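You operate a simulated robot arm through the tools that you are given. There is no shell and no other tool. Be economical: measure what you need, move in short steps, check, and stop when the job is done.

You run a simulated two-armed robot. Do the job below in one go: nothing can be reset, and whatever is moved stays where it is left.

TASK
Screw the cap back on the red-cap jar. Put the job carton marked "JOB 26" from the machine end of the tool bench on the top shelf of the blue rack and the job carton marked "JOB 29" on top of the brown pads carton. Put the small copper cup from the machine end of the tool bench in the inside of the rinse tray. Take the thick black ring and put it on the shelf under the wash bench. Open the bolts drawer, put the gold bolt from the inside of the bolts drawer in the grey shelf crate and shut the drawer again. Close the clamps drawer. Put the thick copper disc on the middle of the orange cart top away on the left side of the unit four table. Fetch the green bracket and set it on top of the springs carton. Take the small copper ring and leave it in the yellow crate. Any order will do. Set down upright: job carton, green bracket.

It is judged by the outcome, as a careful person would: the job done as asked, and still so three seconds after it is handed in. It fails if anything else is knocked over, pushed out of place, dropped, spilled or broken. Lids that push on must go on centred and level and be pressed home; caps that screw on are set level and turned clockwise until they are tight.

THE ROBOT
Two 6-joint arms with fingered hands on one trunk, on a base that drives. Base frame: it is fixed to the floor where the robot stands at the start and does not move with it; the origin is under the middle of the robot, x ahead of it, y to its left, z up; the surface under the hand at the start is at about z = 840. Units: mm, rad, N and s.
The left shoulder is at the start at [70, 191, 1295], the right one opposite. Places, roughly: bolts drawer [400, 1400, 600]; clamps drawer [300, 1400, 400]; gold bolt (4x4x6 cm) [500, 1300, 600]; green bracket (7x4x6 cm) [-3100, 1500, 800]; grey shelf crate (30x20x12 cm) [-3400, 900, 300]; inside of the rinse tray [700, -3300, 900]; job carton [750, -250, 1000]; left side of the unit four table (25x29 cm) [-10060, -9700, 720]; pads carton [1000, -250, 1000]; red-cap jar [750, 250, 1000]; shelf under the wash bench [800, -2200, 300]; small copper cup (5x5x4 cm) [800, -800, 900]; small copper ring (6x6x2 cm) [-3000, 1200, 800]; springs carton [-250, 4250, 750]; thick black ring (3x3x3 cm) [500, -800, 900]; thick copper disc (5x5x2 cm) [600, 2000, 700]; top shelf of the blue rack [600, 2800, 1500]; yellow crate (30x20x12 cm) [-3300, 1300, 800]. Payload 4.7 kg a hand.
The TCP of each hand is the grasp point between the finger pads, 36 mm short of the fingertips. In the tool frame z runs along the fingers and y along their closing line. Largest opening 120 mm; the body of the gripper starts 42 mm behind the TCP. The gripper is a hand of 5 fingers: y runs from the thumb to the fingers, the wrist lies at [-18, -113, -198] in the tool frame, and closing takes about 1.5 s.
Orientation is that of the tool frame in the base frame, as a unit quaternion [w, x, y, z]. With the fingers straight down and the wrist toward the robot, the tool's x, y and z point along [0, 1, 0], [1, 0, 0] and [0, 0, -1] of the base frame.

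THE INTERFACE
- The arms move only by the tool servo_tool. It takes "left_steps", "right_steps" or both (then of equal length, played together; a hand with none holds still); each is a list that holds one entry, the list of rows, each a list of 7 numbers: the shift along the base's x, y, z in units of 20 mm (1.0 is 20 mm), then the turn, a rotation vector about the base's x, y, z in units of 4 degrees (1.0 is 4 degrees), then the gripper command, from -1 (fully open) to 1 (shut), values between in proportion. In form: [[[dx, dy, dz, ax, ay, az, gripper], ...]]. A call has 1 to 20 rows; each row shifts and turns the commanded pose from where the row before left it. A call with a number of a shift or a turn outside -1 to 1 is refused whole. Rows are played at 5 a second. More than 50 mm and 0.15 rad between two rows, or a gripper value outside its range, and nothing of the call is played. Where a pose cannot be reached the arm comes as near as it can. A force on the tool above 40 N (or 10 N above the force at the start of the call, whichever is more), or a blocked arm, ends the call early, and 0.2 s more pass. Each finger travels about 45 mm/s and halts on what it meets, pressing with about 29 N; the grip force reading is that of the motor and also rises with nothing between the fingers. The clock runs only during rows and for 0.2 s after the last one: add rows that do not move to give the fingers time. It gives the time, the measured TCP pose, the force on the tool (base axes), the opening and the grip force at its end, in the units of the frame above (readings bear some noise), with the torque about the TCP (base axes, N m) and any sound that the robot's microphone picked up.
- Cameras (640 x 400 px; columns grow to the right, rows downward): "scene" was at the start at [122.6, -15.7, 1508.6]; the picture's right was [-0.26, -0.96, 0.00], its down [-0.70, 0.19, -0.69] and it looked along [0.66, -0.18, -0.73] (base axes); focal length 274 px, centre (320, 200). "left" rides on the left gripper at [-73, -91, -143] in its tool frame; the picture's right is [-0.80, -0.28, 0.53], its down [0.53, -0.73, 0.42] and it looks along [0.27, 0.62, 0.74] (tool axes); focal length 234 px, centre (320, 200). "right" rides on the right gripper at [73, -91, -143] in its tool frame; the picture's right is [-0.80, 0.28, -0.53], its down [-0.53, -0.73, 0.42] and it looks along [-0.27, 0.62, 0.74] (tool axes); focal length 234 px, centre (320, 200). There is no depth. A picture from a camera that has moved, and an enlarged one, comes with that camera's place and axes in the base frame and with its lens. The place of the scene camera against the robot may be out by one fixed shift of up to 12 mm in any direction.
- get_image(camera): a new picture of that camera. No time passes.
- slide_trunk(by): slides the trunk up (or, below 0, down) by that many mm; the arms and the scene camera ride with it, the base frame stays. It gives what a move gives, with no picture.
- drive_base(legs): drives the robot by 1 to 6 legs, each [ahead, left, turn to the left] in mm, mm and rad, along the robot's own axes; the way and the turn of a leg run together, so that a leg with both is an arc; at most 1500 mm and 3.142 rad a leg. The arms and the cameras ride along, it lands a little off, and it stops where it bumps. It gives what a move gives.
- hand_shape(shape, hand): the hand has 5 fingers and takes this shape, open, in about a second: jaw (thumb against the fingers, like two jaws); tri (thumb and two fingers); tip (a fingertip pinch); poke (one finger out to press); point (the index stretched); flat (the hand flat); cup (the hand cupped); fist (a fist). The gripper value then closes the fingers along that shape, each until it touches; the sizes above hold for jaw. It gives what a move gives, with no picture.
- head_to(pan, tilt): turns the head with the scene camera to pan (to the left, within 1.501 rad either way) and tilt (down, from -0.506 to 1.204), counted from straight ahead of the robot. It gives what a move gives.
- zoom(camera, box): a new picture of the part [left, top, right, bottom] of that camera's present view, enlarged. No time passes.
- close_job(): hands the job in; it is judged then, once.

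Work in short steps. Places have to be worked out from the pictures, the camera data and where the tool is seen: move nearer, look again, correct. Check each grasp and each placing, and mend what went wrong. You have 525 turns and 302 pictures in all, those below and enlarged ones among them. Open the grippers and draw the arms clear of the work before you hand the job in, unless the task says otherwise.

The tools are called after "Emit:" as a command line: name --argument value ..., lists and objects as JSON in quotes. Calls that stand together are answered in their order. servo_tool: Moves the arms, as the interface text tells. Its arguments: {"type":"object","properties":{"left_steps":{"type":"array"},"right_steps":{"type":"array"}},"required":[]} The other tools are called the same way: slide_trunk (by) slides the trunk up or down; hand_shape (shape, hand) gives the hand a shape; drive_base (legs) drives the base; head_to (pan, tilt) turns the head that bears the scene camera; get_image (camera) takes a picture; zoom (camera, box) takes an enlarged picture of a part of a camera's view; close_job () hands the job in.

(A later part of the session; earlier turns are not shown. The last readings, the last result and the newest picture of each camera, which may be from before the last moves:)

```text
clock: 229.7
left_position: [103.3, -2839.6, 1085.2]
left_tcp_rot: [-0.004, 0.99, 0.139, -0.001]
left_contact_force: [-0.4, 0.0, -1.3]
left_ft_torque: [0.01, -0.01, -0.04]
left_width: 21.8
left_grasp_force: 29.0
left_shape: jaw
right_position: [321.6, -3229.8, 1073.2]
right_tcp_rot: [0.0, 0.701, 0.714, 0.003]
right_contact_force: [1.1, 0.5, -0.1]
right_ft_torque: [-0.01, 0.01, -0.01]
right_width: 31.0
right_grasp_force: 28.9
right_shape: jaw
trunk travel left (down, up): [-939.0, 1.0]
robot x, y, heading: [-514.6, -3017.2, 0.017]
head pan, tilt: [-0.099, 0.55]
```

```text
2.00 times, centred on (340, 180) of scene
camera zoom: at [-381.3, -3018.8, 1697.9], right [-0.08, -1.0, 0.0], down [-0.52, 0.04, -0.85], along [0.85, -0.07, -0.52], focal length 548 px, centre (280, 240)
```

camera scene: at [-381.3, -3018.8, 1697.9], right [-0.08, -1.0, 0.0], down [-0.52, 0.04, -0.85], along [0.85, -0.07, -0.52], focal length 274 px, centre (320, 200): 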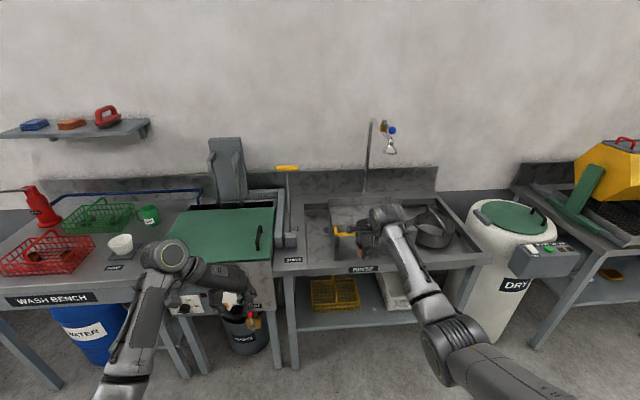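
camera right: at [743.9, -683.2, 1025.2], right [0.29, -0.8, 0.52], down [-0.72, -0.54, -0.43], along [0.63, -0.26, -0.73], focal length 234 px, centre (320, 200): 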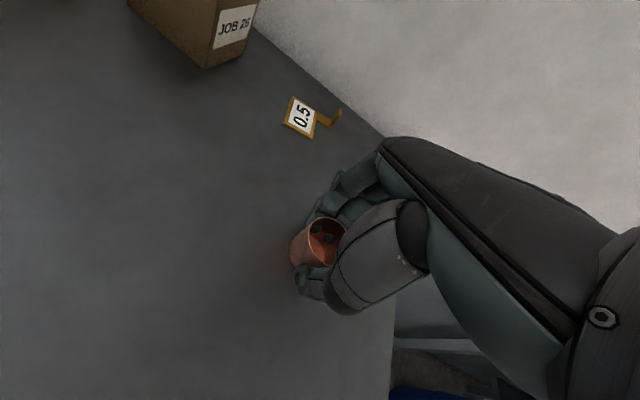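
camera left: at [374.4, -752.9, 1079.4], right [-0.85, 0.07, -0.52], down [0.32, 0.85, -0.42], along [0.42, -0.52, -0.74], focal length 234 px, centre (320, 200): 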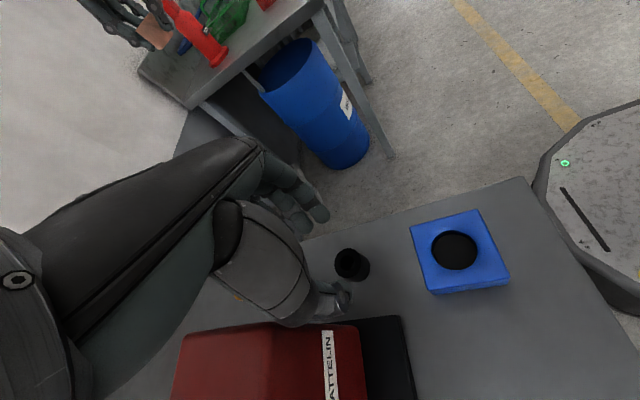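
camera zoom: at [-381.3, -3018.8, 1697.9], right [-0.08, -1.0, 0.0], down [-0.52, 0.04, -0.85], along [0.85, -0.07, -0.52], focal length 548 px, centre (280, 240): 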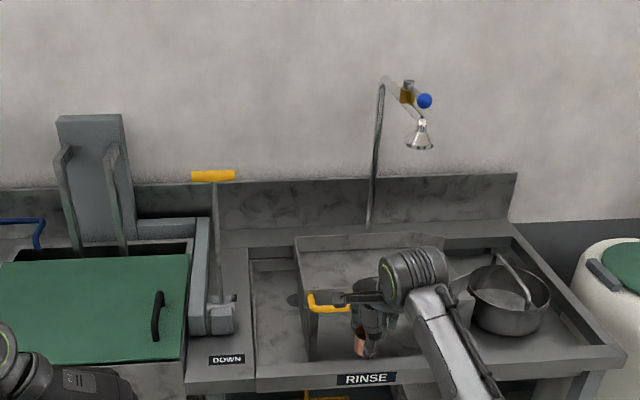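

The arm hides the tray; I look with the right hand camera.

Emit:
get_image --camera "right"

Emit:
get_image --camera "left"

```text
166 pictures are left
camera right: at [227.4, -3159.4, 1216.6], right [0.29, -0.8, 0.52], down [-0.72, -0.54, -0.43], along [0.63, -0.25, -0.74], focal length 234 px, centre (320, 200)
```

right: 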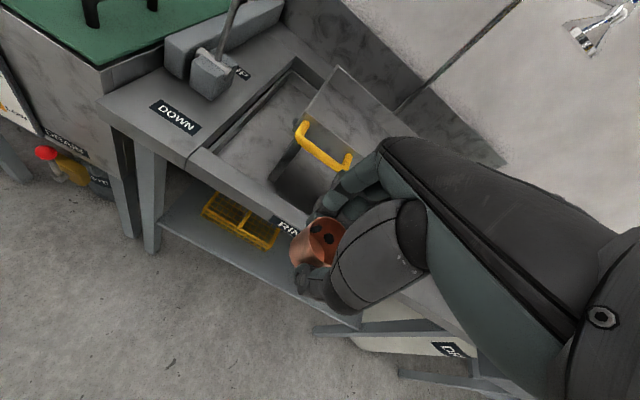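

```text
165 pictures are left
camera left: at [8.6, -2773.1, 1228.9], right [-0.85, 0.05, -0.52], down [0.31, 0.85, -0.42], along [0.43, -0.52, -0.74], focal length 234 px, centre (320, 200)
```

left: 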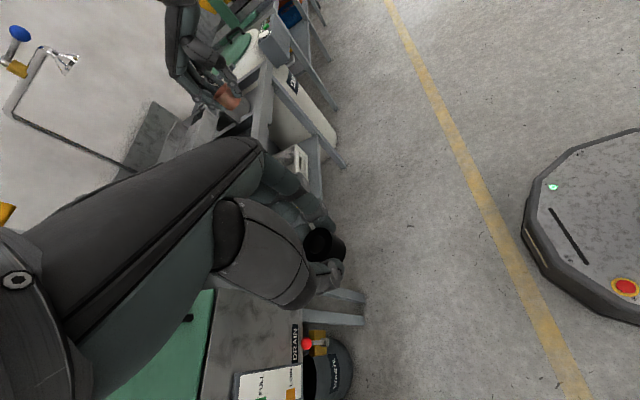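

I drive a bit left to get an unobstructed look at the rinse tray.

Emit:
drive_base --legs '[[0, 420, 0]]'

Emit:
head_to --pan -0.5 --tilt 0.5

Emit:
zoom --camera "scene" --box '[180, 100, 460, 300]'

```text
clock: 232.3
left_position: [96.2, -2425.2, 1086.1]
left_tcp_rot: [-0.004, 0.99, 0.14, -0.001]
left_contact_force: [-0.1, 0.8, -0.8]
left_ft_torque: [0.0, -0.03, -0.01]
left_width: 22.2
left_grasp_force: 29.1
left_shape: jaw
right_position: [313.7, -2815.0, 1073.6]
right_tcp_rot: [0.001, 0.701, 0.714, 0.004]
right_contact_force: [0.2, -0.6, -0.3]
right_ft_torque: [0.04, 0.0, 0.0]
right_width: 30.8
right_grasp_force: 29.1
right_shape: jaw
trunk travel left (down, up): [-939.0, 1.0]
robot x, y, heading: [-524.8, -2606.1, 0.015]
head pan, tilt: [-0.099, 0.55]
```

```text
clock: 233.2
left_position: [94.5, -2423.5, 1086.2]
left_tcp_rot: [-0.003, 0.99, 0.14, 0.0]
left_contact_force: [0.2, 0.6, -1.5]
left_ft_torque: [-0.02, 0.04, 0.01]
left_width: 22.0
left_grasp_force: 29.1
left_shape: jaw
right_position: [313.2, -2815.3, 1073.3]
right_tcp_rot: [0.0, 0.7, 0.714, 0.003]
right_contact_force: [-0.3, -1.0, 0.3]
right_ft_torque: [-0.01, -0.04, 0.01]
right_width: 31.1
right_grasp_force: 29.2
right_shape: jaw
trunk travel left (down, up): [-939.0, 1.0]
robot x, y, heading: [-522.2, -2604.3, 0.02]
head pan, tilt: [-0.499, 0.499]
```

```text
2.00 times, centred on (320, 200) of scene
camera zoom: at [-397.6, -2637.9, 1702.6], right [-0.46, -0.89, 0.0], down [-0.42, 0.22, -0.88], along [0.78, -0.41, -0.48], focal length 548 px, centre (320, 200)
```

zoom: 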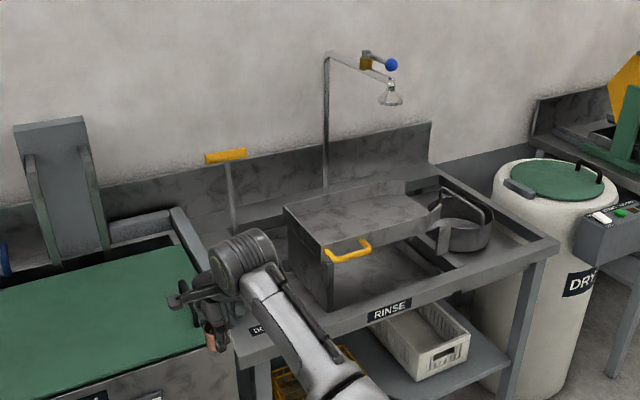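

Emit:
zoom --camera "scene" --box '[290, 170, 410, 260]'

```text
4.44 times, centred on (350, 215) of scene
camera zoom: at [-397.6, -2637.9, 1702.6], right [-0.46, -0.89, 0.0], down [-0.42, 0.22, -0.88], along [0.78, -0.41, -0.48], focal length 1218 px, centre (187, 133)
```

zoom: 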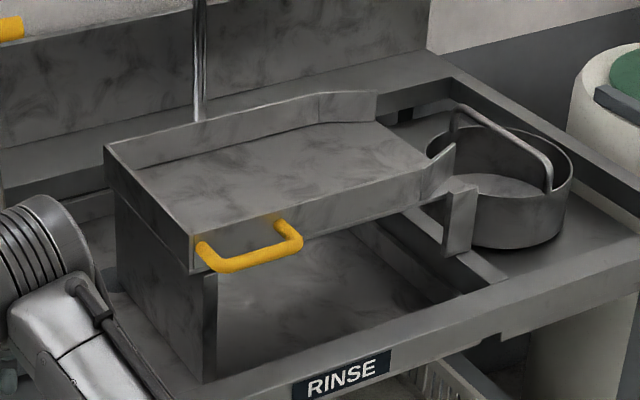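

It's a shallow scoop-shaped tray on legs with a yellow handle: inside floor around (760, −3320), z≈890. I pull the left hand to the side and un-yaw it, away from the lever.

Emit:
servo_tool --left_steps '[[[0, 0.6, 0, 0, 0, 1, 1], [0, 0.6, 0, 0, 0, 1, 1], [0, 0.6, 0, 0, 0, 1, 1], [0, 0.6, 0, 0, 0, 1, 1], [0, 0.6, 0, 0, 0, 1, 1], [0, 0.6, 0, 0, 0, 1, 1], [0, 0.6, 0, 0, 0, 1, 1], [0, 0.6, 0, 0, 0, 1, 1], [0, 0.6, 0, 0, 0, 1, 1], [0, 0.6, 0, 0, 0, 1, 1], [0, 0.6, 0, 0, 0, 1, 1], [0, 0.6, 0, 0, 0, 1, 1], [0, 0.6, 0, 0, 0, 1, 1], [0, 0.6, 0, 0, 0, 1, 1], [0, 0.6, 0, 0, 0, 1, 1], [0, 0.6, 0, 0, 0, 1, 1], [0, 0.6, 0, 0, 0, 1, 1], [0, 0, 0, 0, 0, 1, 1], [0, 0, 0, 0, 0, 0, 1]]]'

Emit:
drive_base --legs '[[0, -500, -0.017], [440, 0, 0]]'

Emit:
get_image --camera "right"

Emit:
get_image --camera "scene"

```text
clock: 237.2
left_position: [97.5, -2219.5, 1085.3]
left_tcp_rot: [-0.002, 0.719, 0.695, -0.002]
left_contact_force: [0.3, -0.5, -0.4]
left_ft_torque: [0.03, -0.03, 0.01]
left_width: 22.1
left_grasp_force: 28.9
left_shape: jaw
right_position: [313.1, -2813.6, 1073.1]
right_tcp_rot: [0.0, 0.7, 0.714, 0.003]
right_contact_force: [0.3, -0.1, -0.1]
right_ft_torque: [0.01, -0.01, 0.02]
right_width: 30.9
right_grasp_force: 28.9
right_shape: jaw
trunk travel left (down, up): [-939.0, 1.0]
robot x, y, heading: [-527.6, -2604.4, 0.017]
head pan, tilt: [-0.499, 0.499]
```

```text
clock: 242.4
left_position: [536.3, -2711.9, 1085.9]
left_tcp_rot: [-0.002, 0.716, 0.698, -0.002]
left_contact_force: [-0.2, -0.1, -1.0]
left_ft_torque: [-0.01, -0.05, 0.0]
left_width: 22.0
left_grasp_force: 28.7
left_shape: jaw
right_position: [758.8, -3304.1, 1074.7]
right_tcp_rot: [0.001, 0.698, 0.716, 0.004]
right_contact_force: [-0.2, -0.3, -0.8]
right_ft_torque: [0.0, -0.04, -0.01]
right_width: 31.3
right_grasp_force: 29.0
right_shape: jaw
trunk travel left (down, up): [-939.0, 1.0]
robot x, y, heading: [-79.8, -3096.8, 0.026]
head pan, tilt: [-0.499, 0.499]
```

```text
162 pictures are left
camera right: at [665.4, -3234.7, 1217.4], right [0.3, -0.8, 0.52], down [-0.72, -0.55, -0.43], along [0.63, -0.25, -0.73], focal length 234 px, centre (320, 200)
```

right: 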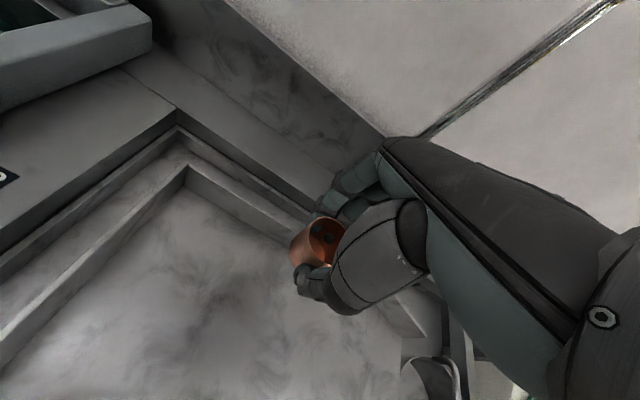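

```text
161 pictures are left
camera scene: at [46.5, -3133.2, 1702.7], right [-0.46, -0.89, 0.0], down [-0.43, 0.22, -0.88], along [0.78, -0.4, -0.48], focal length 274 px, centre (320, 200)
```

scene: 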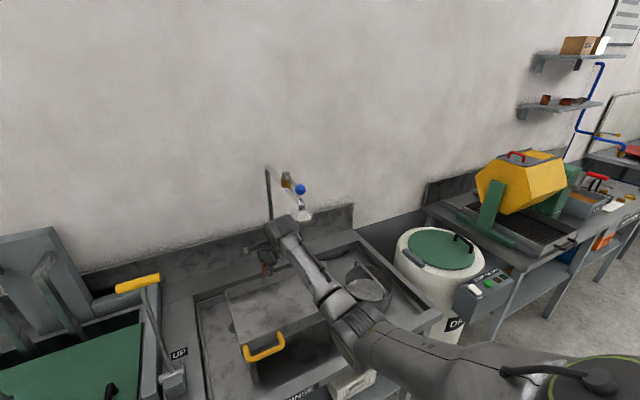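

The spot below the cup is on the tray floor, well inside the rim. I descend in stages.

Emit:
servo_tool --right_steps '[[[0, 0, -1, 0, 0, 0, 1], [0, 0, -1, 0, 0, 0, 1], [0, 0, -1, 0, 0, 0, 1], [0, 0, -1, 0, 0, 0, 1], [0, 0, -1, 0, 0, 0, 1], [0, 0, 0, 0, 0, 0, 1]]]'

Emit:
get_image --camera "right"

Emit:
get_image --camera "scene"

```text
clock: 243.8
left_position: [533.3, -2710.1, 1088.0]
left_tcp_rot: [-0.001, 0.717, 0.697, -0.001]
left_contact_force: [-0.5, 0.1, -0.5]
left_ft_torque: [-0.04, -0.03, 0.02]
left_width: 22.6
left_grasp_force: 29.1
left_shape: jaw
right_position: [757.0, -3302.5, 977.4]
right_tcp_rot: [0.003, 0.698, 0.716, 0.004]
right_contact_force: [-16.5, -0.4, 16.3]
right_ft_torque: [-0.23, -0.82, -0.25]
right_width: 29.6
right_grasp_force: 29.0
right_shape: jaw
trunk travel left (down, up): [-939.0, 1.0]
robot x, y, heading: [-77.7, -3099.2, 0.022]
head pan, tilt: [-0.499, 0.499]
```

```text
160 pictures are left
camera right: at [662.6, -3233.0, 1119.4], right [0.29, -0.8, 0.53], down [-0.71, -0.55, -0.43], along [0.64, -0.25, -0.73], focal length 234 px, centre (320, 200)
```

right: 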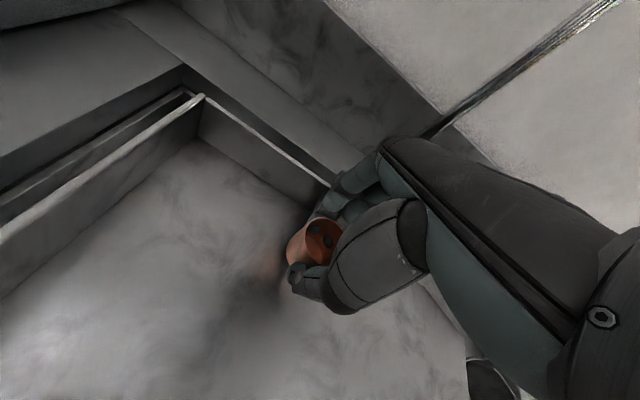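

```text
159 pictures are left
camera scene: at [40.5, -3132.2, 1703.4], right [-0.46, -0.89, 0.0], down [-0.42, 0.22, -0.88], along [0.78, -0.4, -0.48], focal length 274 px, centre (320, 200)
```

scene: 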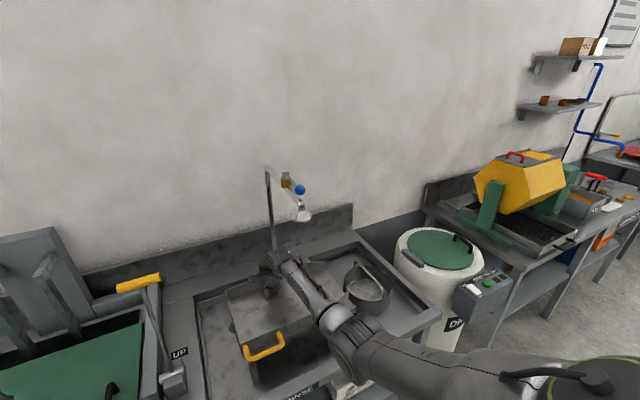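

The fingers touched the tray's back rim. I rise, move 60 mm toward the front, and come down again.

Emit:
servo_tool --right_steps '[[[-0.2, 0, 0.8, 0, 0, 0, 1], [-0.3, 0, 0.8, 0, 0, 0, 1], [-1, 0, 0.4, 0, 0, 0, 1], [-1, 0, 0, 0, 0, 0, 1], [-0.8, 0, 0, 0, 0, 0, 1], [0, 0, 0, 0, 0, 0, 1]]]'

Emit:
get_image --camera "right"

```text
clock: 245.2
left_position: [538.0, -2710.8, 1084.7]
left_tcp_rot: [-0.004, 0.716, 0.698, -0.003]
left_contact_force: [0.1, -0.5, -1.1]
left_ft_torque: [-0.01, 0.02, -0.02]
left_width: 22.1
left_grasp_force: 28.6
left_shape: jaw
right_position: [695.2, -3305.7, 1012.8]
right_tcp_rot: [0.001, 0.698, 0.716, 0.003]
right_contact_force: [-0.4, 0.2, 0.0]
right_ft_torque: [0.02, -0.01, -0.01]
right_width: 30.4
right_grasp_force: 28.7
right_shape: jaw
trunk travel left (down, up): [-939.0, 1.0]
robot x, y, heading: [-79.6, -3099.0, 0.021]
head pan, tilt: [-0.499, 0.499]
```

```text
158 pictures are left
camera right: at [600.9, -3235.2, 1156.7], right [0.3, -0.8, 0.52], down [-0.72, -0.55, -0.43], along [0.63, -0.25, -0.74], focal length 234 px, centre (320, 200)
```

right: 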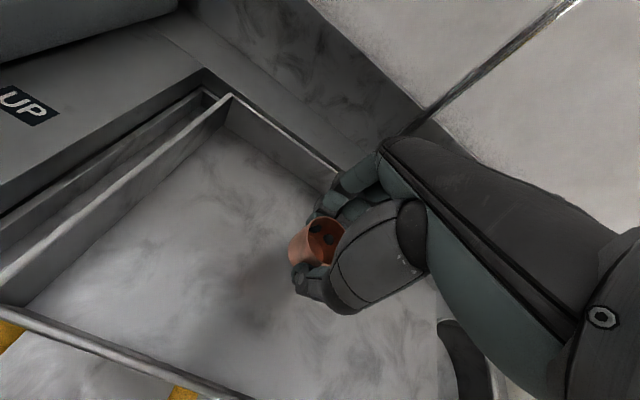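

Now I am over the middle of the tray. I descend slowly until contact.

Emit:
servo_tool --right_steps '[[[0, 0, -1, 0, 0, 0, 1], [0, 0, -1, 0, 0, 0, 1], [0, 0, -0.7, 0, 0, 0, 1], [0, 0, -0.3, 0, 0, 0, 1], [0, 0, -0.3, 0, 0, 0, 1], [0, 0, 0, 0, 0, 0, 1]]]'

Emit:
get_image --camera "right"

```text
clock: 246.3
left_position: [537.6, -2712.2, 1086.4]
left_tcp_rot: [-0.002, 0.717, 0.697, -0.003]
left_contact_force: [0.2, 0.1, -1.4]
left_ft_torque: [-0.02, 0.03, 0.01]
left_width: 21.9
left_grasp_force: 29.0
left_shape: jaw
right_position: [702.4, -3303.5, 963.9]
right_tcp_rot: [0.01, 0.697, 0.717, 0.013]
right_contact_force: [-7.0, -1.8, 24.2]
right_ft_torque: [-0.1, 0.2, -0.01]
right_width: 33.3
right_grasp_force: 29.0
right_shape: jaw
trunk travel left (down, up): [-939.0, 1.0]
robot x, y, heading: [-76.7, -3099.4, 0.028]
head pan, tilt: [-0.499, 0.499]
stopped in row 5 (right hand): the force on the tool passed its limit at 44 N (the readings are from after the stop); the commanded pose is now the measured one
```

```text
157 pictures are left
camera right: at [604.3, -3235.1, 1104.6], right [0.29, -0.8, 0.53], down [-0.7, -0.55, -0.45], along [0.65, -0.25, -0.72], focal length 234 px, centre (320, 200)
```

right: 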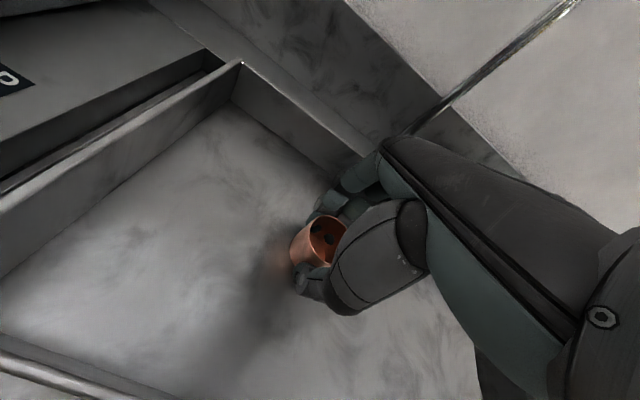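

Floor reached. I ease up 3 mm to relieve the force, then open.

Emit:
servo_tool --right_steps '[[[0, 0, 0.12, -0.25, 0.3, 0, 1], [0, 0, 0, 0, 0, 0, 1]]]'

Emit:
servo_tool --right_steps '[[[0, 0, 0, 0, 0, 0, 0.4], [0, 0, 0, 0, 0, 0, 0.2], [0, 0, 0, 0, 0, 0, 0], [0, 0, 0, 0, 0, 0, -0.3], [0, 0, 0.5, 0, 0, 0, -0.3], [0, 0, 1, 0, 0, 0, -0.3], [0, 0, 1, 0, 0, 0, -0.3], [0, 0, 1, 0, 0, 0, -0.3], [0, 0, 0, 0, 0, 0, -0.3]]]'

Emit:
get_image --camera "right"

```text
clock: 246.9
left_position: [536.9, -2711.2, 1085.7]
left_tcp_rot: [-0.003, 0.716, 0.698, -0.001]
left_contact_force: [1.1, -0.8, -1.2]
left_ft_torque: [0.03, 0.02, 0.01]
left_width: 22.3
left_grasp_force: 28.5
left_shape: jaw
right_position: [701.0, -3305.4, 964.0]
right_tcp_rot: [0.008, 0.697, 0.717, -0.003]
right_contact_force: [6.0, 0.9, 22.4]
right_ft_torque: [0.09, -0.5, 0.04]
right_width: 33.3
right_grasp_force: 28.8
right_shape: jaw
trunk travel left (down, up): [-939.0, 1.0]
robot x, y, heading: [-80.2, -3097.3, 0.021]
head pan, tilt: [-0.499, 0.499]
```

```text
clock: 248.9
left_position: [538.1, -2710.9, 1084.8]
left_tcp_rot: [-0.002, 0.718, 0.696, -0.003]
left_contact_force: [-0.9, -0.2, 0.1]
left_ft_torque: [-0.01, 0.02, 0.0]
left_width: 21.9
left_grasp_force: 29.9
left_shape: jaw
right_position: [700.5, -3305.5, 1030.2]
right_tcp_rot: [0.006, 0.697, 0.717, -0.006]
right_contact_force: [-0.1, -0.5, -0.5]
right_ft_torque: [0.03, 0.01, 0.0]
right_width: 77.6
right_grasp_force: 0.0
right_shape: jaw
trunk travel left (down, up): [-939.0, 1.0]
robot x, y, heading: [-78.5, -3100.0, 0.023]
head pan, tilt: [-0.499, 0.499]
```

```text
156 pictures are left
camera right: at [607.1, -3233.6, 1172.3], right [0.3, -0.79, 0.54], down [-0.72, -0.56, -0.42], along [0.63, -0.26, -0.73], focal length 234 px, centre (320, 200)
```

right: 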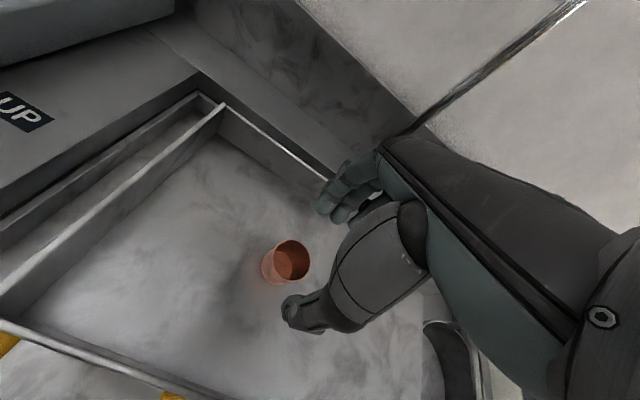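

The cup stands upright inside the rinse tray. I raise the right hand, back off, and retract it.

Emit:
servo_tool --right_steps '[[[0, 0, 1, 0, 0, 0, -0.3], [0, 0, 1, 0, 0, 0, -0.3], [0, 0, 1, 0, 0, 0, -0.3], [-0.5, 0, 0, 0, 0, 0, -0.3], [0, 0, 0, 0, 0, 0, -0.3]]]'

Emit:
drive_base --legs '[[-420, 0, -0.02], [0, 560, 0]]'

Emit:
head_to --pan 0.3 --tilt 0.75

Emit:
get_image --camera "scene"

```text
clock: 250.1
left_position: [538.3, -2711.2, 1085.5]
left_tcp_rot: [-0.003, 0.717, 0.697, -0.003]
left_contact_force: [0.0, 0.4, -0.5]
left_ft_torque: [0.0, 0.0, 0.01]
left_width: 22.1
left_grasp_force: 29.1
left_shape: jaw
right_position: [693.0, -3306.6, 1092.3]
right_tcp_rot: [0.005, 0.697, 0.717, -0.006]
right_contact_force: [0.2, -0.8, 0.5]
right_ft_torque: [-0.05, 0.01, -0.02]
right_width: 77.6
right_grasp_force: 0.1
right_shape: jaw
trunk travel left (down, up): [-939.0, 1.0]
robot x, y, heading: [-78.8, -3095.9, 0.026]
head pan, tilt: [-0.499, 0.499]
```

```text
clock: 255.4
left_position: [128.0, -2179.9, 1085.9]
left_tcp_rot: [-0.004, 0.722, 0.692, -0.002]
left_contact_force: [0.3, 0.2, -1.9]
left_ft_torque: [-0.02, 0.01, -0.01]
left_width: 21.8
left_grasp_force: 29.3
left_shape: jaw
right_position: [273.4, -2774.8, 1090.5]
right_tcp_rot: [0.005, 0.702, 0.712, -0.005]
right_contact_force: [0.0, 0.2, -1.0]
right_ft_torque: [-0.01, 0.0, 0.01]
right_width: 77.6
right_grasp_force: 0.1
right_shape: jaw
trunk travel left (down, up): [-939.0, 1.0]
robot x, y, heading: [-489.6, -2554.0, 0.011]
head pan, tilt: [-0.499, 0.499]
```

```text
clock: 256.5
left_position: [127.3, -2178.4, 1084.5]
left_tcp_rot: [-0.003, 0.722, 0.692, -0.003]
left_contact_force: [-0.3, -0.1, -0.7]
left_ft_torque: [0.02, 0.02, 0.01]
left_width: 22.0
left_grasp_force: 29.2
left_shape: jaw
right_position: [274.5, -2774.4, 1091.0]
right_tcp_rot: [0.005, 0.701, 0.713, -0.005]
right_contact_force: [0.6, 0.3, -0.2]
right_ft_torque: [0.02, -0.01, -0.03]
right_width: 77.5
right_grasp_force: 0.0
right_shape: jaw
trunk travel left (down, up): [-939.0, 1.0]
robot x, y, heading: [-491.8, -2557.2, 0.005]
head pan, tilt: [0.3, 0.75]
```

```text
155 pictures are left
camera scene: at [-369.9, -2525.3, 1680.6], right [0.3, -0.95, 0.0], down [-0.65, -0.21, -0.73], along [0.7, 0.22, -0.68], focal length 274 px, centre (320, 200)
```

scene: 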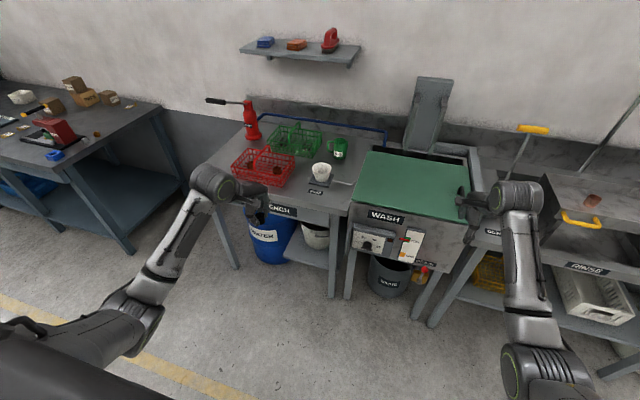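

The cup shows in the tray. I lower the trunk here in the free aisle and look under the wash bench.

Emit:
slide_trunk --by -680

Emit:
head_to --pan 0.2 --tilt 0.45

Emit:
get_image --camera "scene"

```text
refused: -680 is not a number from -400 to 400
```

```text
clock: 257.3
left_position: [127.4, -2178.8, 1086.4]
left_tcp_rot: [-0.003, 0.722, 0.692, -0.003]
left_contact_force: [0.0, 0.3, 0.0]
left_ft_torque: [0.0, 0.02, 0.02]
left_width: 21.9
left_grasp_force: 28.9
left_shape: jaw
right_position: [274.6, -2773.7, 1090.6]
right_tcp_rot: [0.006, 0.702, 0.712, -0.005]
right_contact_force: [0.0, 0.5, 0.3]
right_ft_torque: [0.01, -0.01, 0.01]
right_width: 77.3
right_grasp_force: 0.1
right_shape: jaw
trunk travel left (down, up): [-939.0, 1.0]
robot x, y, heading: [-492.8, -2558.3, 0.011]
head pan, tilt: [0.201, 0.45]
```

```text
154 pictures are left
camera scene: at [-359.0, -2530.7, 1706.9], right [0.21, -0.98, 0.0], down [-0.43, -0.09, -0.9], along [0.88, 0.19, -0.44], focal length 274 px, centre (320, 200)
```

scene: 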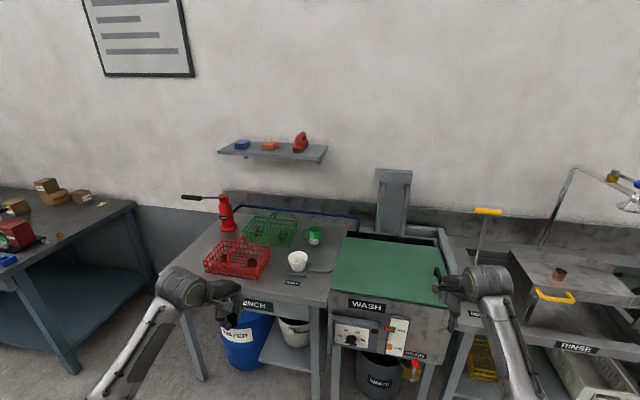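

The slide is limited to 400 per call; I lower in two calls.

Emit:
slide_trunk --by -400

Emit:
slide_trunk --by -260

Emit:
head_to --pan 0.25 --tilt 0.4

Emit:
get_image --camera "scene"

Emit:
get_image --camera "left"

```text
clock: 261.1
left_position: [127.3, -2178.1, 685.2]
left_tcp_rot: [-0.002, 0.722, 0.692, -0.003]
left_contact_force: [0.6, 0.7, -1.7]
left_ft_torque: [0.0, -0.04, 0.0]
left_width: 22.0
left_grasp_force: 28.7
left_shape: jaw
right_position: [273.4, -2774.4, 691.3]
right_tcp_rot: [0.005, 0.702, 0.712, -0.005]
right_contact_force: [-0.3, -0.4, -1.1]
right_ft_torque: [0.0, 0.04, 0.01]
right_width: 77.8
right_grasp_force: 0.1
right_shape: jaw
trunk travel left (down, up): [-539.0, 401.0]
robot x, y, heading: [-496.5, -2558.5, 0.012]
head pan, tilt: [0.201, 0.45]
```

```text
clock: 263.8
left_position: [127.8, -2177.7, 425.4]
left_tcp_rot: [-0.002, 0.721, 0.693, -0.003]
left_contact_force: [-0.6, 0.7, -0.8]
left_ft_torque: [0.04, -0.03, 0.04]
left_width: 22.3
left_grasp_force: 29.0
left_shape: jaw
right_position: [273.2, -2773.7, 432.4]
right_tcp_rot: [0.005, 0.702, 0.712, -0.007]
right_contact_force: [-0.1, -0.5, 0.4]
right_ft_torque: [-0.01, 0.04, -0.01]
right_width: 77.4
right_grasp_force: 0.0
right_shape: jaw
trunk travel left (down, up): [-279.0, 661.0]
robot x, y, heading: [-490.6, -2555.3, 0.01]
head pan, tilt: [0.201, 0.45]
```

```text
clock: 264.4
left_position: [127.6, -2178.2, 426.3]
left_tcp_rot: [-0.003, 0.722, 0.692, -0.003]
left_contact_force: [-0.2, 0.7, -0.4]
left_ft_torque: [0.0, 0.0, 0.0]
left_width: 22.1
left_grasp_force: 29.2
left_shape: jaw
right_position: [273.5, -2774.8, 430.5]
right_tcp_rot: [0.005, 0.703, 0.711, -0.005]
right_contact_force: [0.0, -0.5, -0.1]
right_ft_torque: [-0.02, -0.06, 0.01]
right_width: 77.7
right_grasp_force: 0.1
right_shape: jaw
trunk travel left (down, up): [-279.0, 661.0]
robot x, y, heading: [-493.1, -2557.2, 0.014]
head pan, tilt: [0.25, 0.4]
```

```text
153 pictures are left
camera scene: at [-359.5, -2526.4, 1051.7], right [0.26, -0.97, 0.0], down [-0.38, -0.1, -0.92], along [0.89, 0.24, -0.39], focal length 274 px, centre (320, 200)
```

scene: 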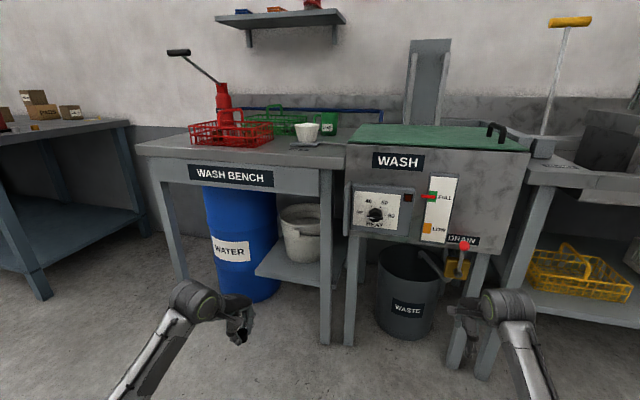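

```text
152 pictures are left
camera left: at [34.6, -2247.3, 568.8], right [-0.32, -0.79, -0.52], down [-0.71, 0.56, -0.42], along [0.63, 0.24, -0.74], focal length 234 px, centre (320, 200)
```

left: 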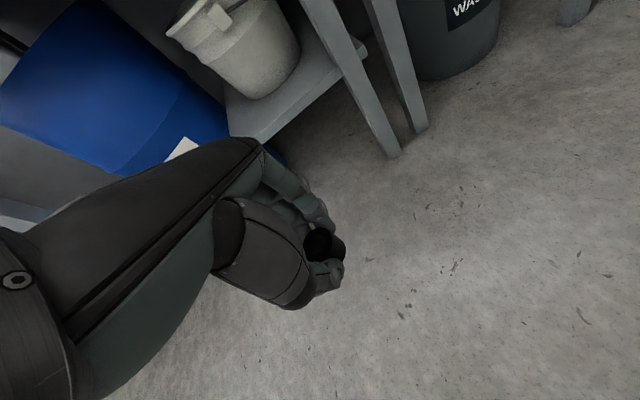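

Free spot on the shelf seems in front of/right of the pail. I drive 200 mm nearer and look again with the hand camera.

Emit:
drive_base --legs '[[200, 0, -0.01]]'

Emit:
get_image --camera "left"

Emit:
head_to --pan 0.5 --tilt 0.6

Emit:
get_image --camera "scene"

```text
clock: 265.7
left_position: [237.9, -2181.2, 425.1]
left_tcp_rot: [-0.002, 0.723, 0.69, -0.003]
left_contact_force: [-0.9, 0.6, -0.6]
left_ft_torque: [0.01, 0.01, -0.02]
left_width: 21.9
left_grasp_force: 28.7
left_shape: jaw
right_position: [373.9, -2777.5, 425.6]
right_tcp_rot: [-0.004, 0.702, 0.712, -0.013]
right_contact_force: [0.3, -0.4, -0.5]
right_ft_torque: [0.05, 0.0, -0.02]
right_width: 78.0
right_grasp_force: 0.1
right_shape: jaw
trunk travel left (down, up): [-279.0, 661.0]
robot x, y, heading: [-389.3, -2550.1, 0.007]
head pan, tilt: [0.25, 0.4]
stopped in leg 1: the force on the tool passed its limit at 131 N (the readings are from after the stop); the commanded pose is now the measured one
```

```text
151 pictures are left
camera left: at [144.3, -2249.5, 568.8], right [-0.32, -0.79, -0.52], down [-0.71, 0.57, -0.42], along [0.63, 0.24, -0.74], focal length 234 px, centre (320, 200)
```

left: 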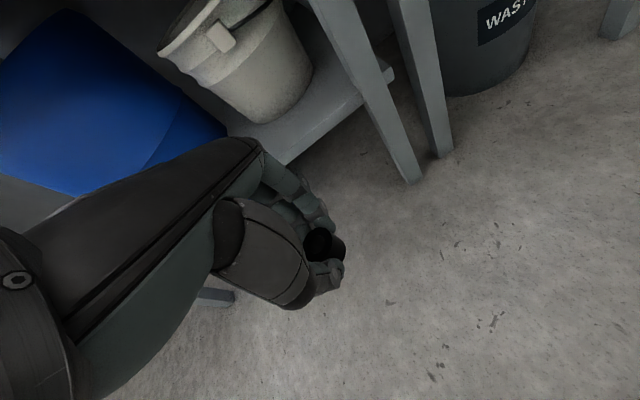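

```text
clock: 266.4
left_position: [239.1, -2179.9, 426.3]
left_tcp_rot: [-0.003, 0.723, 0.691, -0.003]
left_contact_force: [0.1, 0.1, -1.2]
left_ft_torque: [0.01, -0.04, 0.01]
left_width: 22.0
left_grasp_force: 29.4
left_shape: jaw
right_position: [374.7, -2777.0, 425.0]
right_tcp_rot: [-0.004, 0.702, 0.712, -0.013]
right_contact_force: [-0.2, 0.5, 0.5]
right_ft_torque: [0.0, -0.02, -0.03]
right_width: 77.9
right_grasp_force: 0.1
right_shape: jaw
trunk travel left (down, up): [-279.0, 661.0]
robot x, y, heading: [-386.9, -2552.4, 0.004]
head pan, tilt: [0.499, 0.6]
```

```text
150 pictures are left
camera scene: at [-263.9, -2507.2, 1033.5], right [0.48, -0.88, 0.0], down [-0.49, -0.27, -0.83], along [0.72, 0.4, -0.56], focal length 274 px, centre (320, 200)
```

scene: 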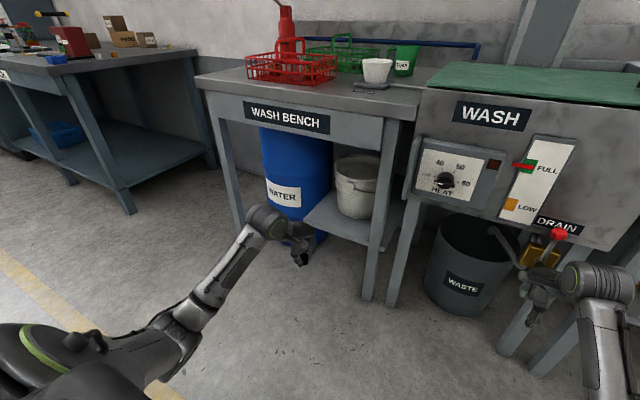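

The right hand bumped at the drain area of the wash machine. I back off 80 mm and inspect that spot.

Emit:
drive_base --legs '[[-90, 0, 0]]'

Emit:
servo_tool --right_steps '[[[-1, -0.3, 0, 0, 0, 0, -0.3], [-1, -0.3, 0, 0, 0, 0, -0.3], [-1, -0.3, 0, 0, 0, 0, -0.3], [-1, -0.3, 0, 0, 0, 0, -0.3], [-1, -0.3, 0, 0, 0, 0, -0.3], [-1, -0.3, 0, 0, 0, 0, -0.3], [-1, -0.3, 0, 0, 0, 0, -0.3], [-1, -0.3, 0, 0, 0, 0, -0.3], [-1, -0.3, 0, 0, 0, 0, -0.3], [0, 0, 0, 0, 0, 0, -0.3]]]'

Emit:
head_to --pan 0.1 --tilt 0.5

Emit:
get_image --camera "scene"

```text
clock: 267.6
left_position: [148.9, -2182.5, 425.1]
left_tcp_rot: [-0.002, 0.724, 0.69, -0.002]
left_contact_force: [0.1, -0.4, -1.0]
left_ft_torque: [-0.01, 0.0, 0.0]
left_width: 22.0
left_grasp_force: 28.9
left_shape: jaw
right_position: [284.0, -2778.5, 427.5]
right_tcp_rot: [-0.004, 0.703, 0.711, -0.013]
right_contact_force: [0.2, 0.0, -0.3]
right_ft_torque: [-0.01, 0.01, 0.0]
right_width: 77.7
right_grasp_force: 0.1
right_shape: jaw
trunk travel left (down, up): [-279.0, 661.0]
robot x, y, heading: [-473.4, -2559.2, 0.006]
head pan, tilt: [0.499, 0.6]
```

```text
clock: 269.8
left_position: [148.4, -2182.3, 425.4]
left_tcp_rot: [-0.003, 0.724, 0.69, -0.004]
left_contact_force: [0.1, -0.4, -1.2]
left_ft_torque: [0.02, 0.02, 0.0]
left_width: 22.2
left_grasp_force: 28.9
left_shape: jaw
right_position: [103.2, -2832.8, 425.6]
right_tcp_rot: [-0.004, 0.703, 0.711, -0.012]
right_contact_force: [1.0, 0.5, 0.5]
right_ft_torque: [0.0, -0.02, 0.01]
right_width: 77.8
right_grasp_force: 0.0
right_shape: jaw
trunk travel left (down, up): [-279.0, 661.0]
robot x, y, heading: [-472.6, -2558.3, -0.0]
head pan, tilt: [0.499, 0.6]
```

```text
clock: 270.6
left_position: [148.8, -2182.8, 426.2]
left_tcp_rot: [-0.003, 0.725, 0.689, -0.003]
left_contact_force: [0.6, -0.3, -0.8]
left_ft_torque: [-0.03, 0.03, 0.01]
left_width: 22.1
left_grasp_force: 29.4
left_shape: jaw
right_position: [101.6, -2832.4, 427.1]
right_tcp_rot: [-0.005, 0.703, 0.711, -0.013]
right_contact_force: [0.0, 0.2, 1.2]
right_ft_torque: [-0.01, 0.03, -0.01]
right_width: 77.7
right_grasp_force: 0.0
right_shape: jaw
trunk travel left (down, up): [-279.0, 661.0]
robot x, y, heading: [-475.8, -2555.0, 0.005]
head pan, tilt: [0.099, 0.499]
```

```text
149 pictures are left
camera scene: at [-340.6, -2540.9, 1042.5], right [0.1, -0.99, 0.0], down [-0.48, -0.05, -0.88], along [0.87, 0.09, -0.48], focal length 274 px, centre (320, 200)
```

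scene: 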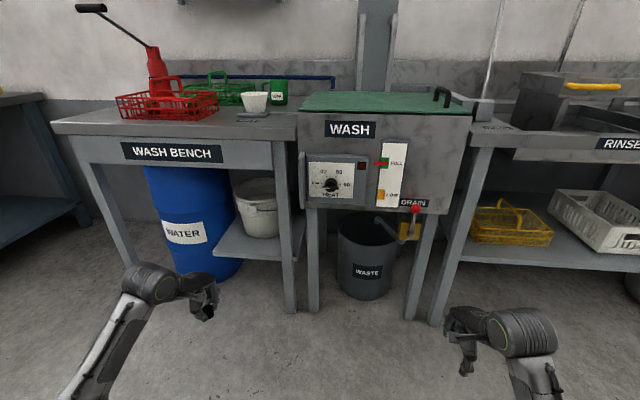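

Nothing seems displaced. With the right hand retracted I drive forward again for a close look at the shelf.

Emit:
drive_base --legs '[[190, 0, 0]]'

Emit:
get_image --camera "left"

Emit:
head_to --pan 0.55 --tilt 0.6

Emit:
get_image --camera "scene"

```text
clock: 272.2
left_position: [339.0, -2180.0, 425.4]
left_tcp_rot: [-0.003, 0.723, 0.69, -0.003]
left_contact_force: [0.4, 0.1, -0.7]
left_ft_torque: [0.01, -0.03, 0.01]
left_width: 22.0
left_grasp_force: 28.7
left_shape: jaw
right_position: [294.6, -2829.8, 424.8]
right_tcp_rot: [-0.004, 0.702, 0.712, -0.013]
right_contact_force: [-0.3, 0.9, 0.5]
right_ft_torque: [0.0, 0.01, 0.02]
right_width: 77.6
right_grasp_force: 0.0
right_shape: jaw
trunk travel left (down, up): [-279.0, 661.0]
robot x, y, heading: [-287.8, -2555.7, 0.004]
head pan, tilt: [0.099, 0.499]
```

```text
148 pictures are left
camera left: at [245.4, -2248.9, 568.5], right [-0.32, -0.79, -0.52], down [-0.71, 0.57, -0.42], along [0.63, 0.24, -0.74], focal length 234 px, centre (320, 200)
```

left: 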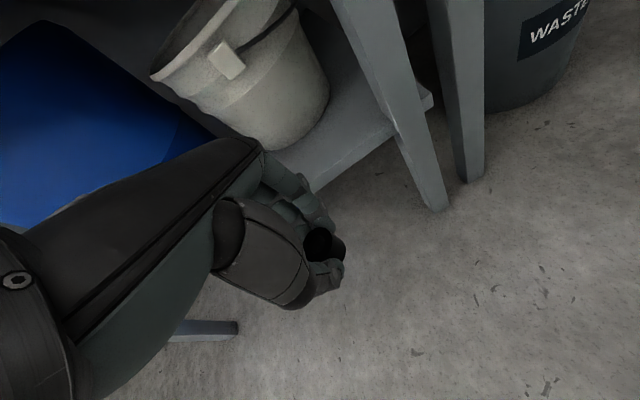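

```text
clock: 273.1
left_position: [339.3, -2178.8, 425.3]
left_tcp_rot: [-0.003, 0.724, 0.69, -0.003]
left_contact_force: [-0.6, -0.7, -1.8]
left_ft_torque: [0.02, -0.02, -0.01]
left_width: 21.8
left_grasp_force: 29.4
left_shape: jaw
right_position: [294.2, -2830.0, 426.3]
right_tcp_rot: [-0.004, 0.703, 0.711, -0.013]
right_contact_force: [0.2, -0.4, -0.8]
right_ft_torque: [0.0, 0.01, 0.02]
right_width: 77.5
right_grasp_force: 0.1
right_shape: jaw
trunk travel left (down, up): [-279.0, 661.0]
robot x, y, heading: [-287.1, -2551.9, 0.006]
head pan, tilt: [0.55, 0.6]
```

```text
147 pictures are left
camera scene: at [-164.9, -2502.9, 1033.5], right [0.53, -0.85, 0.0], down [-0.48, -0.3, -0.82], along [0.7, 0.43, -0.57], focal length 274 px, centre (320, 200)
```

scene: 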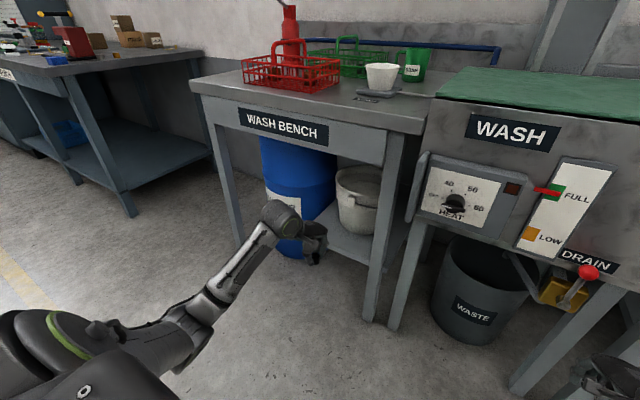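

I enlarge the shelf region to measure its front edge and the pail.

Emit:
zoom --camera "left" --box '[220, 60, 460, 220]'

```text
2.50 times, centred on (340, 140) of left
camera zoom: at [245.3, -2248.8, 568.7], right [-0.32, -0.79, -0.52], down [-0.71, 0.57, -0.42], along [0.63, 0.24, -0.74], focal length 585 px, centre (270, 350)
```

zoom: 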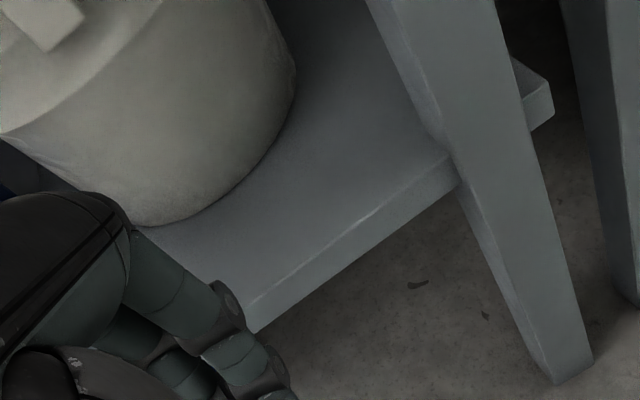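

Front edge at x≈500, pail front at x≈605. I choose (528, −2243) and move the ring in at z=425.

Emit:
servo_tool --left_steps '[[[0.3, -0.8, 0, 0, 0, 0, 1], [0.3, -0.8, 0, 0, 0, 0, 1], [0.3, -0.8, 0, 0, 0, 0, 1], [0.3, -0.8, 0, 0, 0, 0, 1], [1, 0, 0, 0, 0, 0, 1], [1, 0, 0, 0, 0, 0, 1], [1, 0, 0, 0, 0, 0, 1], [1, 0, 0, 0, 0, 0, 1], [1, 0, 0, 0, 0, 0, 1], [0, 0, 0, 0, 0, 0, 1]]]'

Emit:
get_image --camera "left"

Emit:
get_image --camera "scene"

```text
clock: 275.3
left_position: [463.7, -2245.2, 425.3]
left_tcp_rot: [-0.003, 0.724, 0.69, -0.003]
left_contact_force: [0.3, 0.4, -1.1]
left_ft_torque: [0.0, 0.03, -0.02]
left_width: 22.0
left_grasp_force: 28.4
left_shape: jaw
right_position: [295.7, -2830.2, 426.4]
right_tcp_rot: [-0.004, 0.702, 0.712, -0.013]
right_contact_force: [-0.3, 0.1, -0.6]
right_ft_torque: [0.0, 0.04, 0.03]
right_width: 77.7
right_grasp_force: 0.1
right_shape: jaw
trunk travel left (down, up): [-279.0, 661.0]
robot x, y, heading: [-285.0, -2552.7, 0.007]
head pan, tilt: [0.55, 0.6]
```

```text
145 pictures are left
camera left: at [370.4, -2313.6, 567.6], right [-0.32, -0.79, -0.52], down [-0.71, 0.57, -0.42], along [0.63, 0.24, -0.74], focal length 234 px, centre (320, 200)
```

left: 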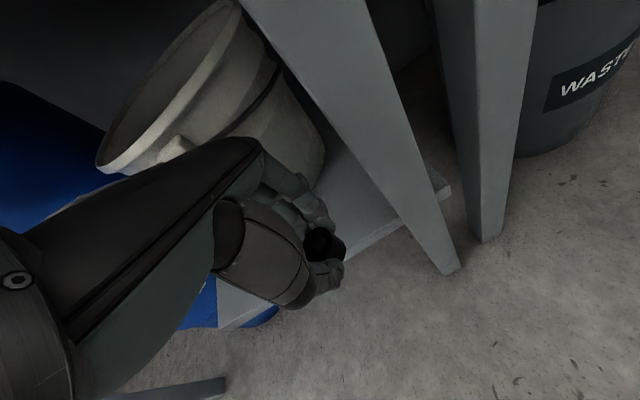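

```text
144 pictures are left
camera scene: at [-164.8, -2502.9, 1033.5], right [0.53, -0.85, 0.0], down [-0.48, -0.3, -0.82], along [0.7, 0.43, -0.57], focal length 274 px, centre (320, 200)
```

scene: 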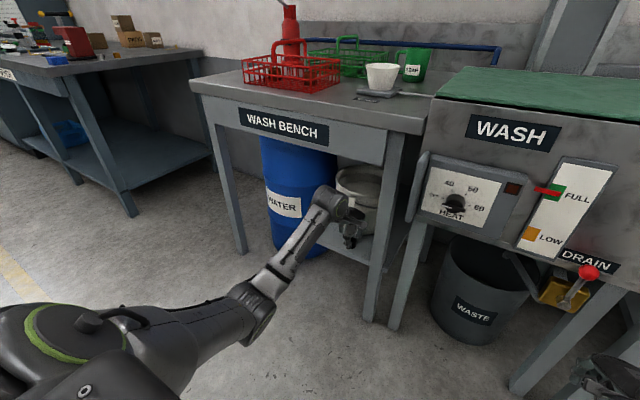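

Close to pail and leg but free. I advance another 60 mm carefully.

Emit:
servo_tool --left_steps '[[[0.8, 0, 0, 0, 0, 0, 1], [0.8, 0, 0, 0, 0, 0, 1], [0.8, 0, 0, 0, 0, 0, 1], [0.6, 0, 0, 0, 0, 0, 1], [0, 0, 0, 0, 0, 0, 1]]]'

Emit:
get_image --camera "left"

Emit:
zoom --camera "scene" --box '[260, 140, 460, 290]'

```text
clock: 276.5
left_position: [523.6, -2244.4, 423.1]
left_tcp_rot: [-0.003, 0.723, 0.691, -0.003]
left_contact_force: [-0.7, 0.5, -0.3]
left_ft_torque: [-0.02, 0.0, -0.05]
left_width: 22.2
left_grasp_force: 29.1
left_shape: jaw
right_position: [294.7, -2829.9, 426.5]
right_tcp_rot: [-0.004, 0.702, 0.712, -0.014]
right_contact_force: [0.3, 1.0, -0.6]
right_ft_torque: [0.02, -0.02, 0.02]
right_width: 77.7
right_grasp_force: 0.1
right_shape: jaw
trunk travel left (down, up): [-279.0, 661.0]
robot x, y, heading: [-289.4, -2555.0, 0.011]
head pan, tilt: [0.55, 0.6]
```

```text
143 pictures are left
camera left: at [430.4, -2312.6, 567.8], right [-0.32, -0.79, -0.52], down [-0.71, 0.57, -0.42], along [0.63, 0.24, -0.74], focal length 234 px, centre (320, 200)
```

left: 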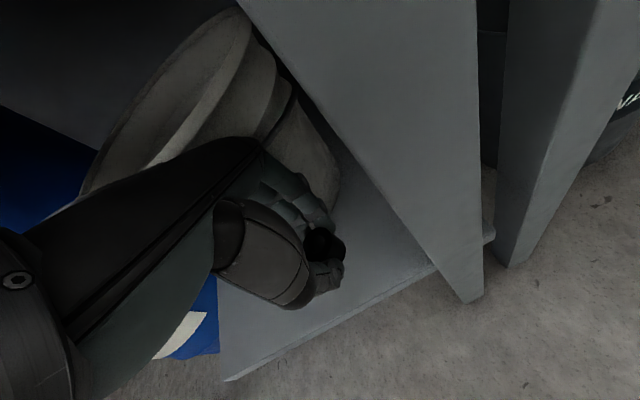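

```text
2.67 times, centred on (360, 215) of scene
camera zoom: at [-164.8, -2502.9, 1033.5], right [0.53, -0.85, 0.0], down [-0.48, -0.3, -0.82], along [0.7, 0.43, -0.57], focal length 731 px, centre (213, 160)
```

zoom: 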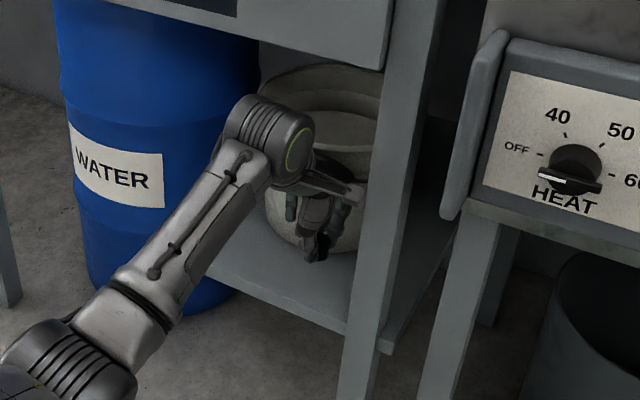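

The ring is over the shelf in front of the pail. I descend slowly to contact.

Emit:
servo_tool --left_steps '[[[0, 0, -0.8, 0, 0, 0, 1], [0, 0, -0.8, 0, 0, 0, 1], [0, 0, -0.6, 0, 0, 0, 1], [0, 0, -0.3, 0, 0, 0, 1], [0, 0, -0.2, 0, 0, 0, 1], [0, 0, -0.2, 0, 0, 0, 1], [0, 0, 0, 0, 0, 0, 1]]]'

```text
clock: 278.1
left_position: [523.1, -2245.9, 367.1]
left_tcp_rot: [-0.003, 0.724, 0.69, -0.003]
left_contact_force: [0.3, -0.3, -1.4]
left_ft_torque: [0.02, 0.02, 0.01]
left_width: 22.2
left_grasp_force: 29.1
left_shape: jaw
right_position: [295.0, -2829.0, 426.8]
right_tcp_rot: [-0.005, 0.702, 0.712, -0.013]
right_contact_force: [0.7, -0.7, 0.2]
right_ft_torque: [0.03, -0.02, 0.0]
right_width: 77.8
right_grasp_force: 0.1
right_shape: jaw
trunk travel left (down, up): [-279.0, 661.0]
robot x, y, heading: [-282.0, -2553.6, 0.006]
head pan, tilt: [0.55, 0.6]
```

Emit:
servo_tool --left_steps '[[[0, 0, -0.2, 0, 0, 0, 1], [0, 0, -0.2, 0, 0, 0, 1], [0, 0, -0.2, 0, 0, 0, 1], [0, 0, -0.15, 0, 0, 0, 1], [0, 0, 0, 0, 0, 0, 1]]]'

Emit:
get_image --camera "left"

```text
clock: 279.3
left_position: [523.9, -2245.3, 362.3]
left_tcp_rot: [0.001, 0.724, 0.69, 0.002]
left_contact_force: [-3.0, -2.9, 36.8]
left_ft_torque: [-0.19, -0.18, 0.0]
left_width: 24.0
left_grasp_force: 28.9
left_shape: jaw
right_position: [293.5, -2831.7, 428.3]
right_tcp_rot: [-0.003, 0.702, 0.712, -0.011]
right_contact_force: [-0.7, -0.4, 0.6]
right_ft_torque: [-0.03, -0.01, 0.02]
right_width: 77.9
right_grasp_force: 0.0
right_shape: jaw
trunk travel left (down, up): [-279.0, 661.0]
robot x, y, heading: [-286.6, -2556.8, 0.011]
head pan, tilt: [0.55, 0.6]
```

```text
141 pictures are left
camera left: at [428.3, -2314.1, 503.9], right [-0.32, -0.79, -0.53], down [-0.7, 0.57, -0.43], along [0.64, 0.24, -0.73], focal length 234 px, centre (320, 200)
```

left: 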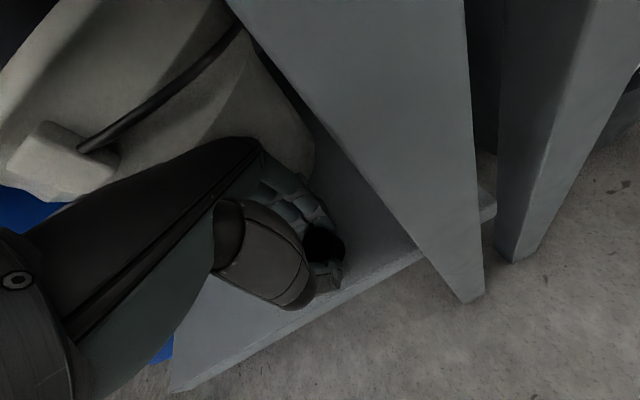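

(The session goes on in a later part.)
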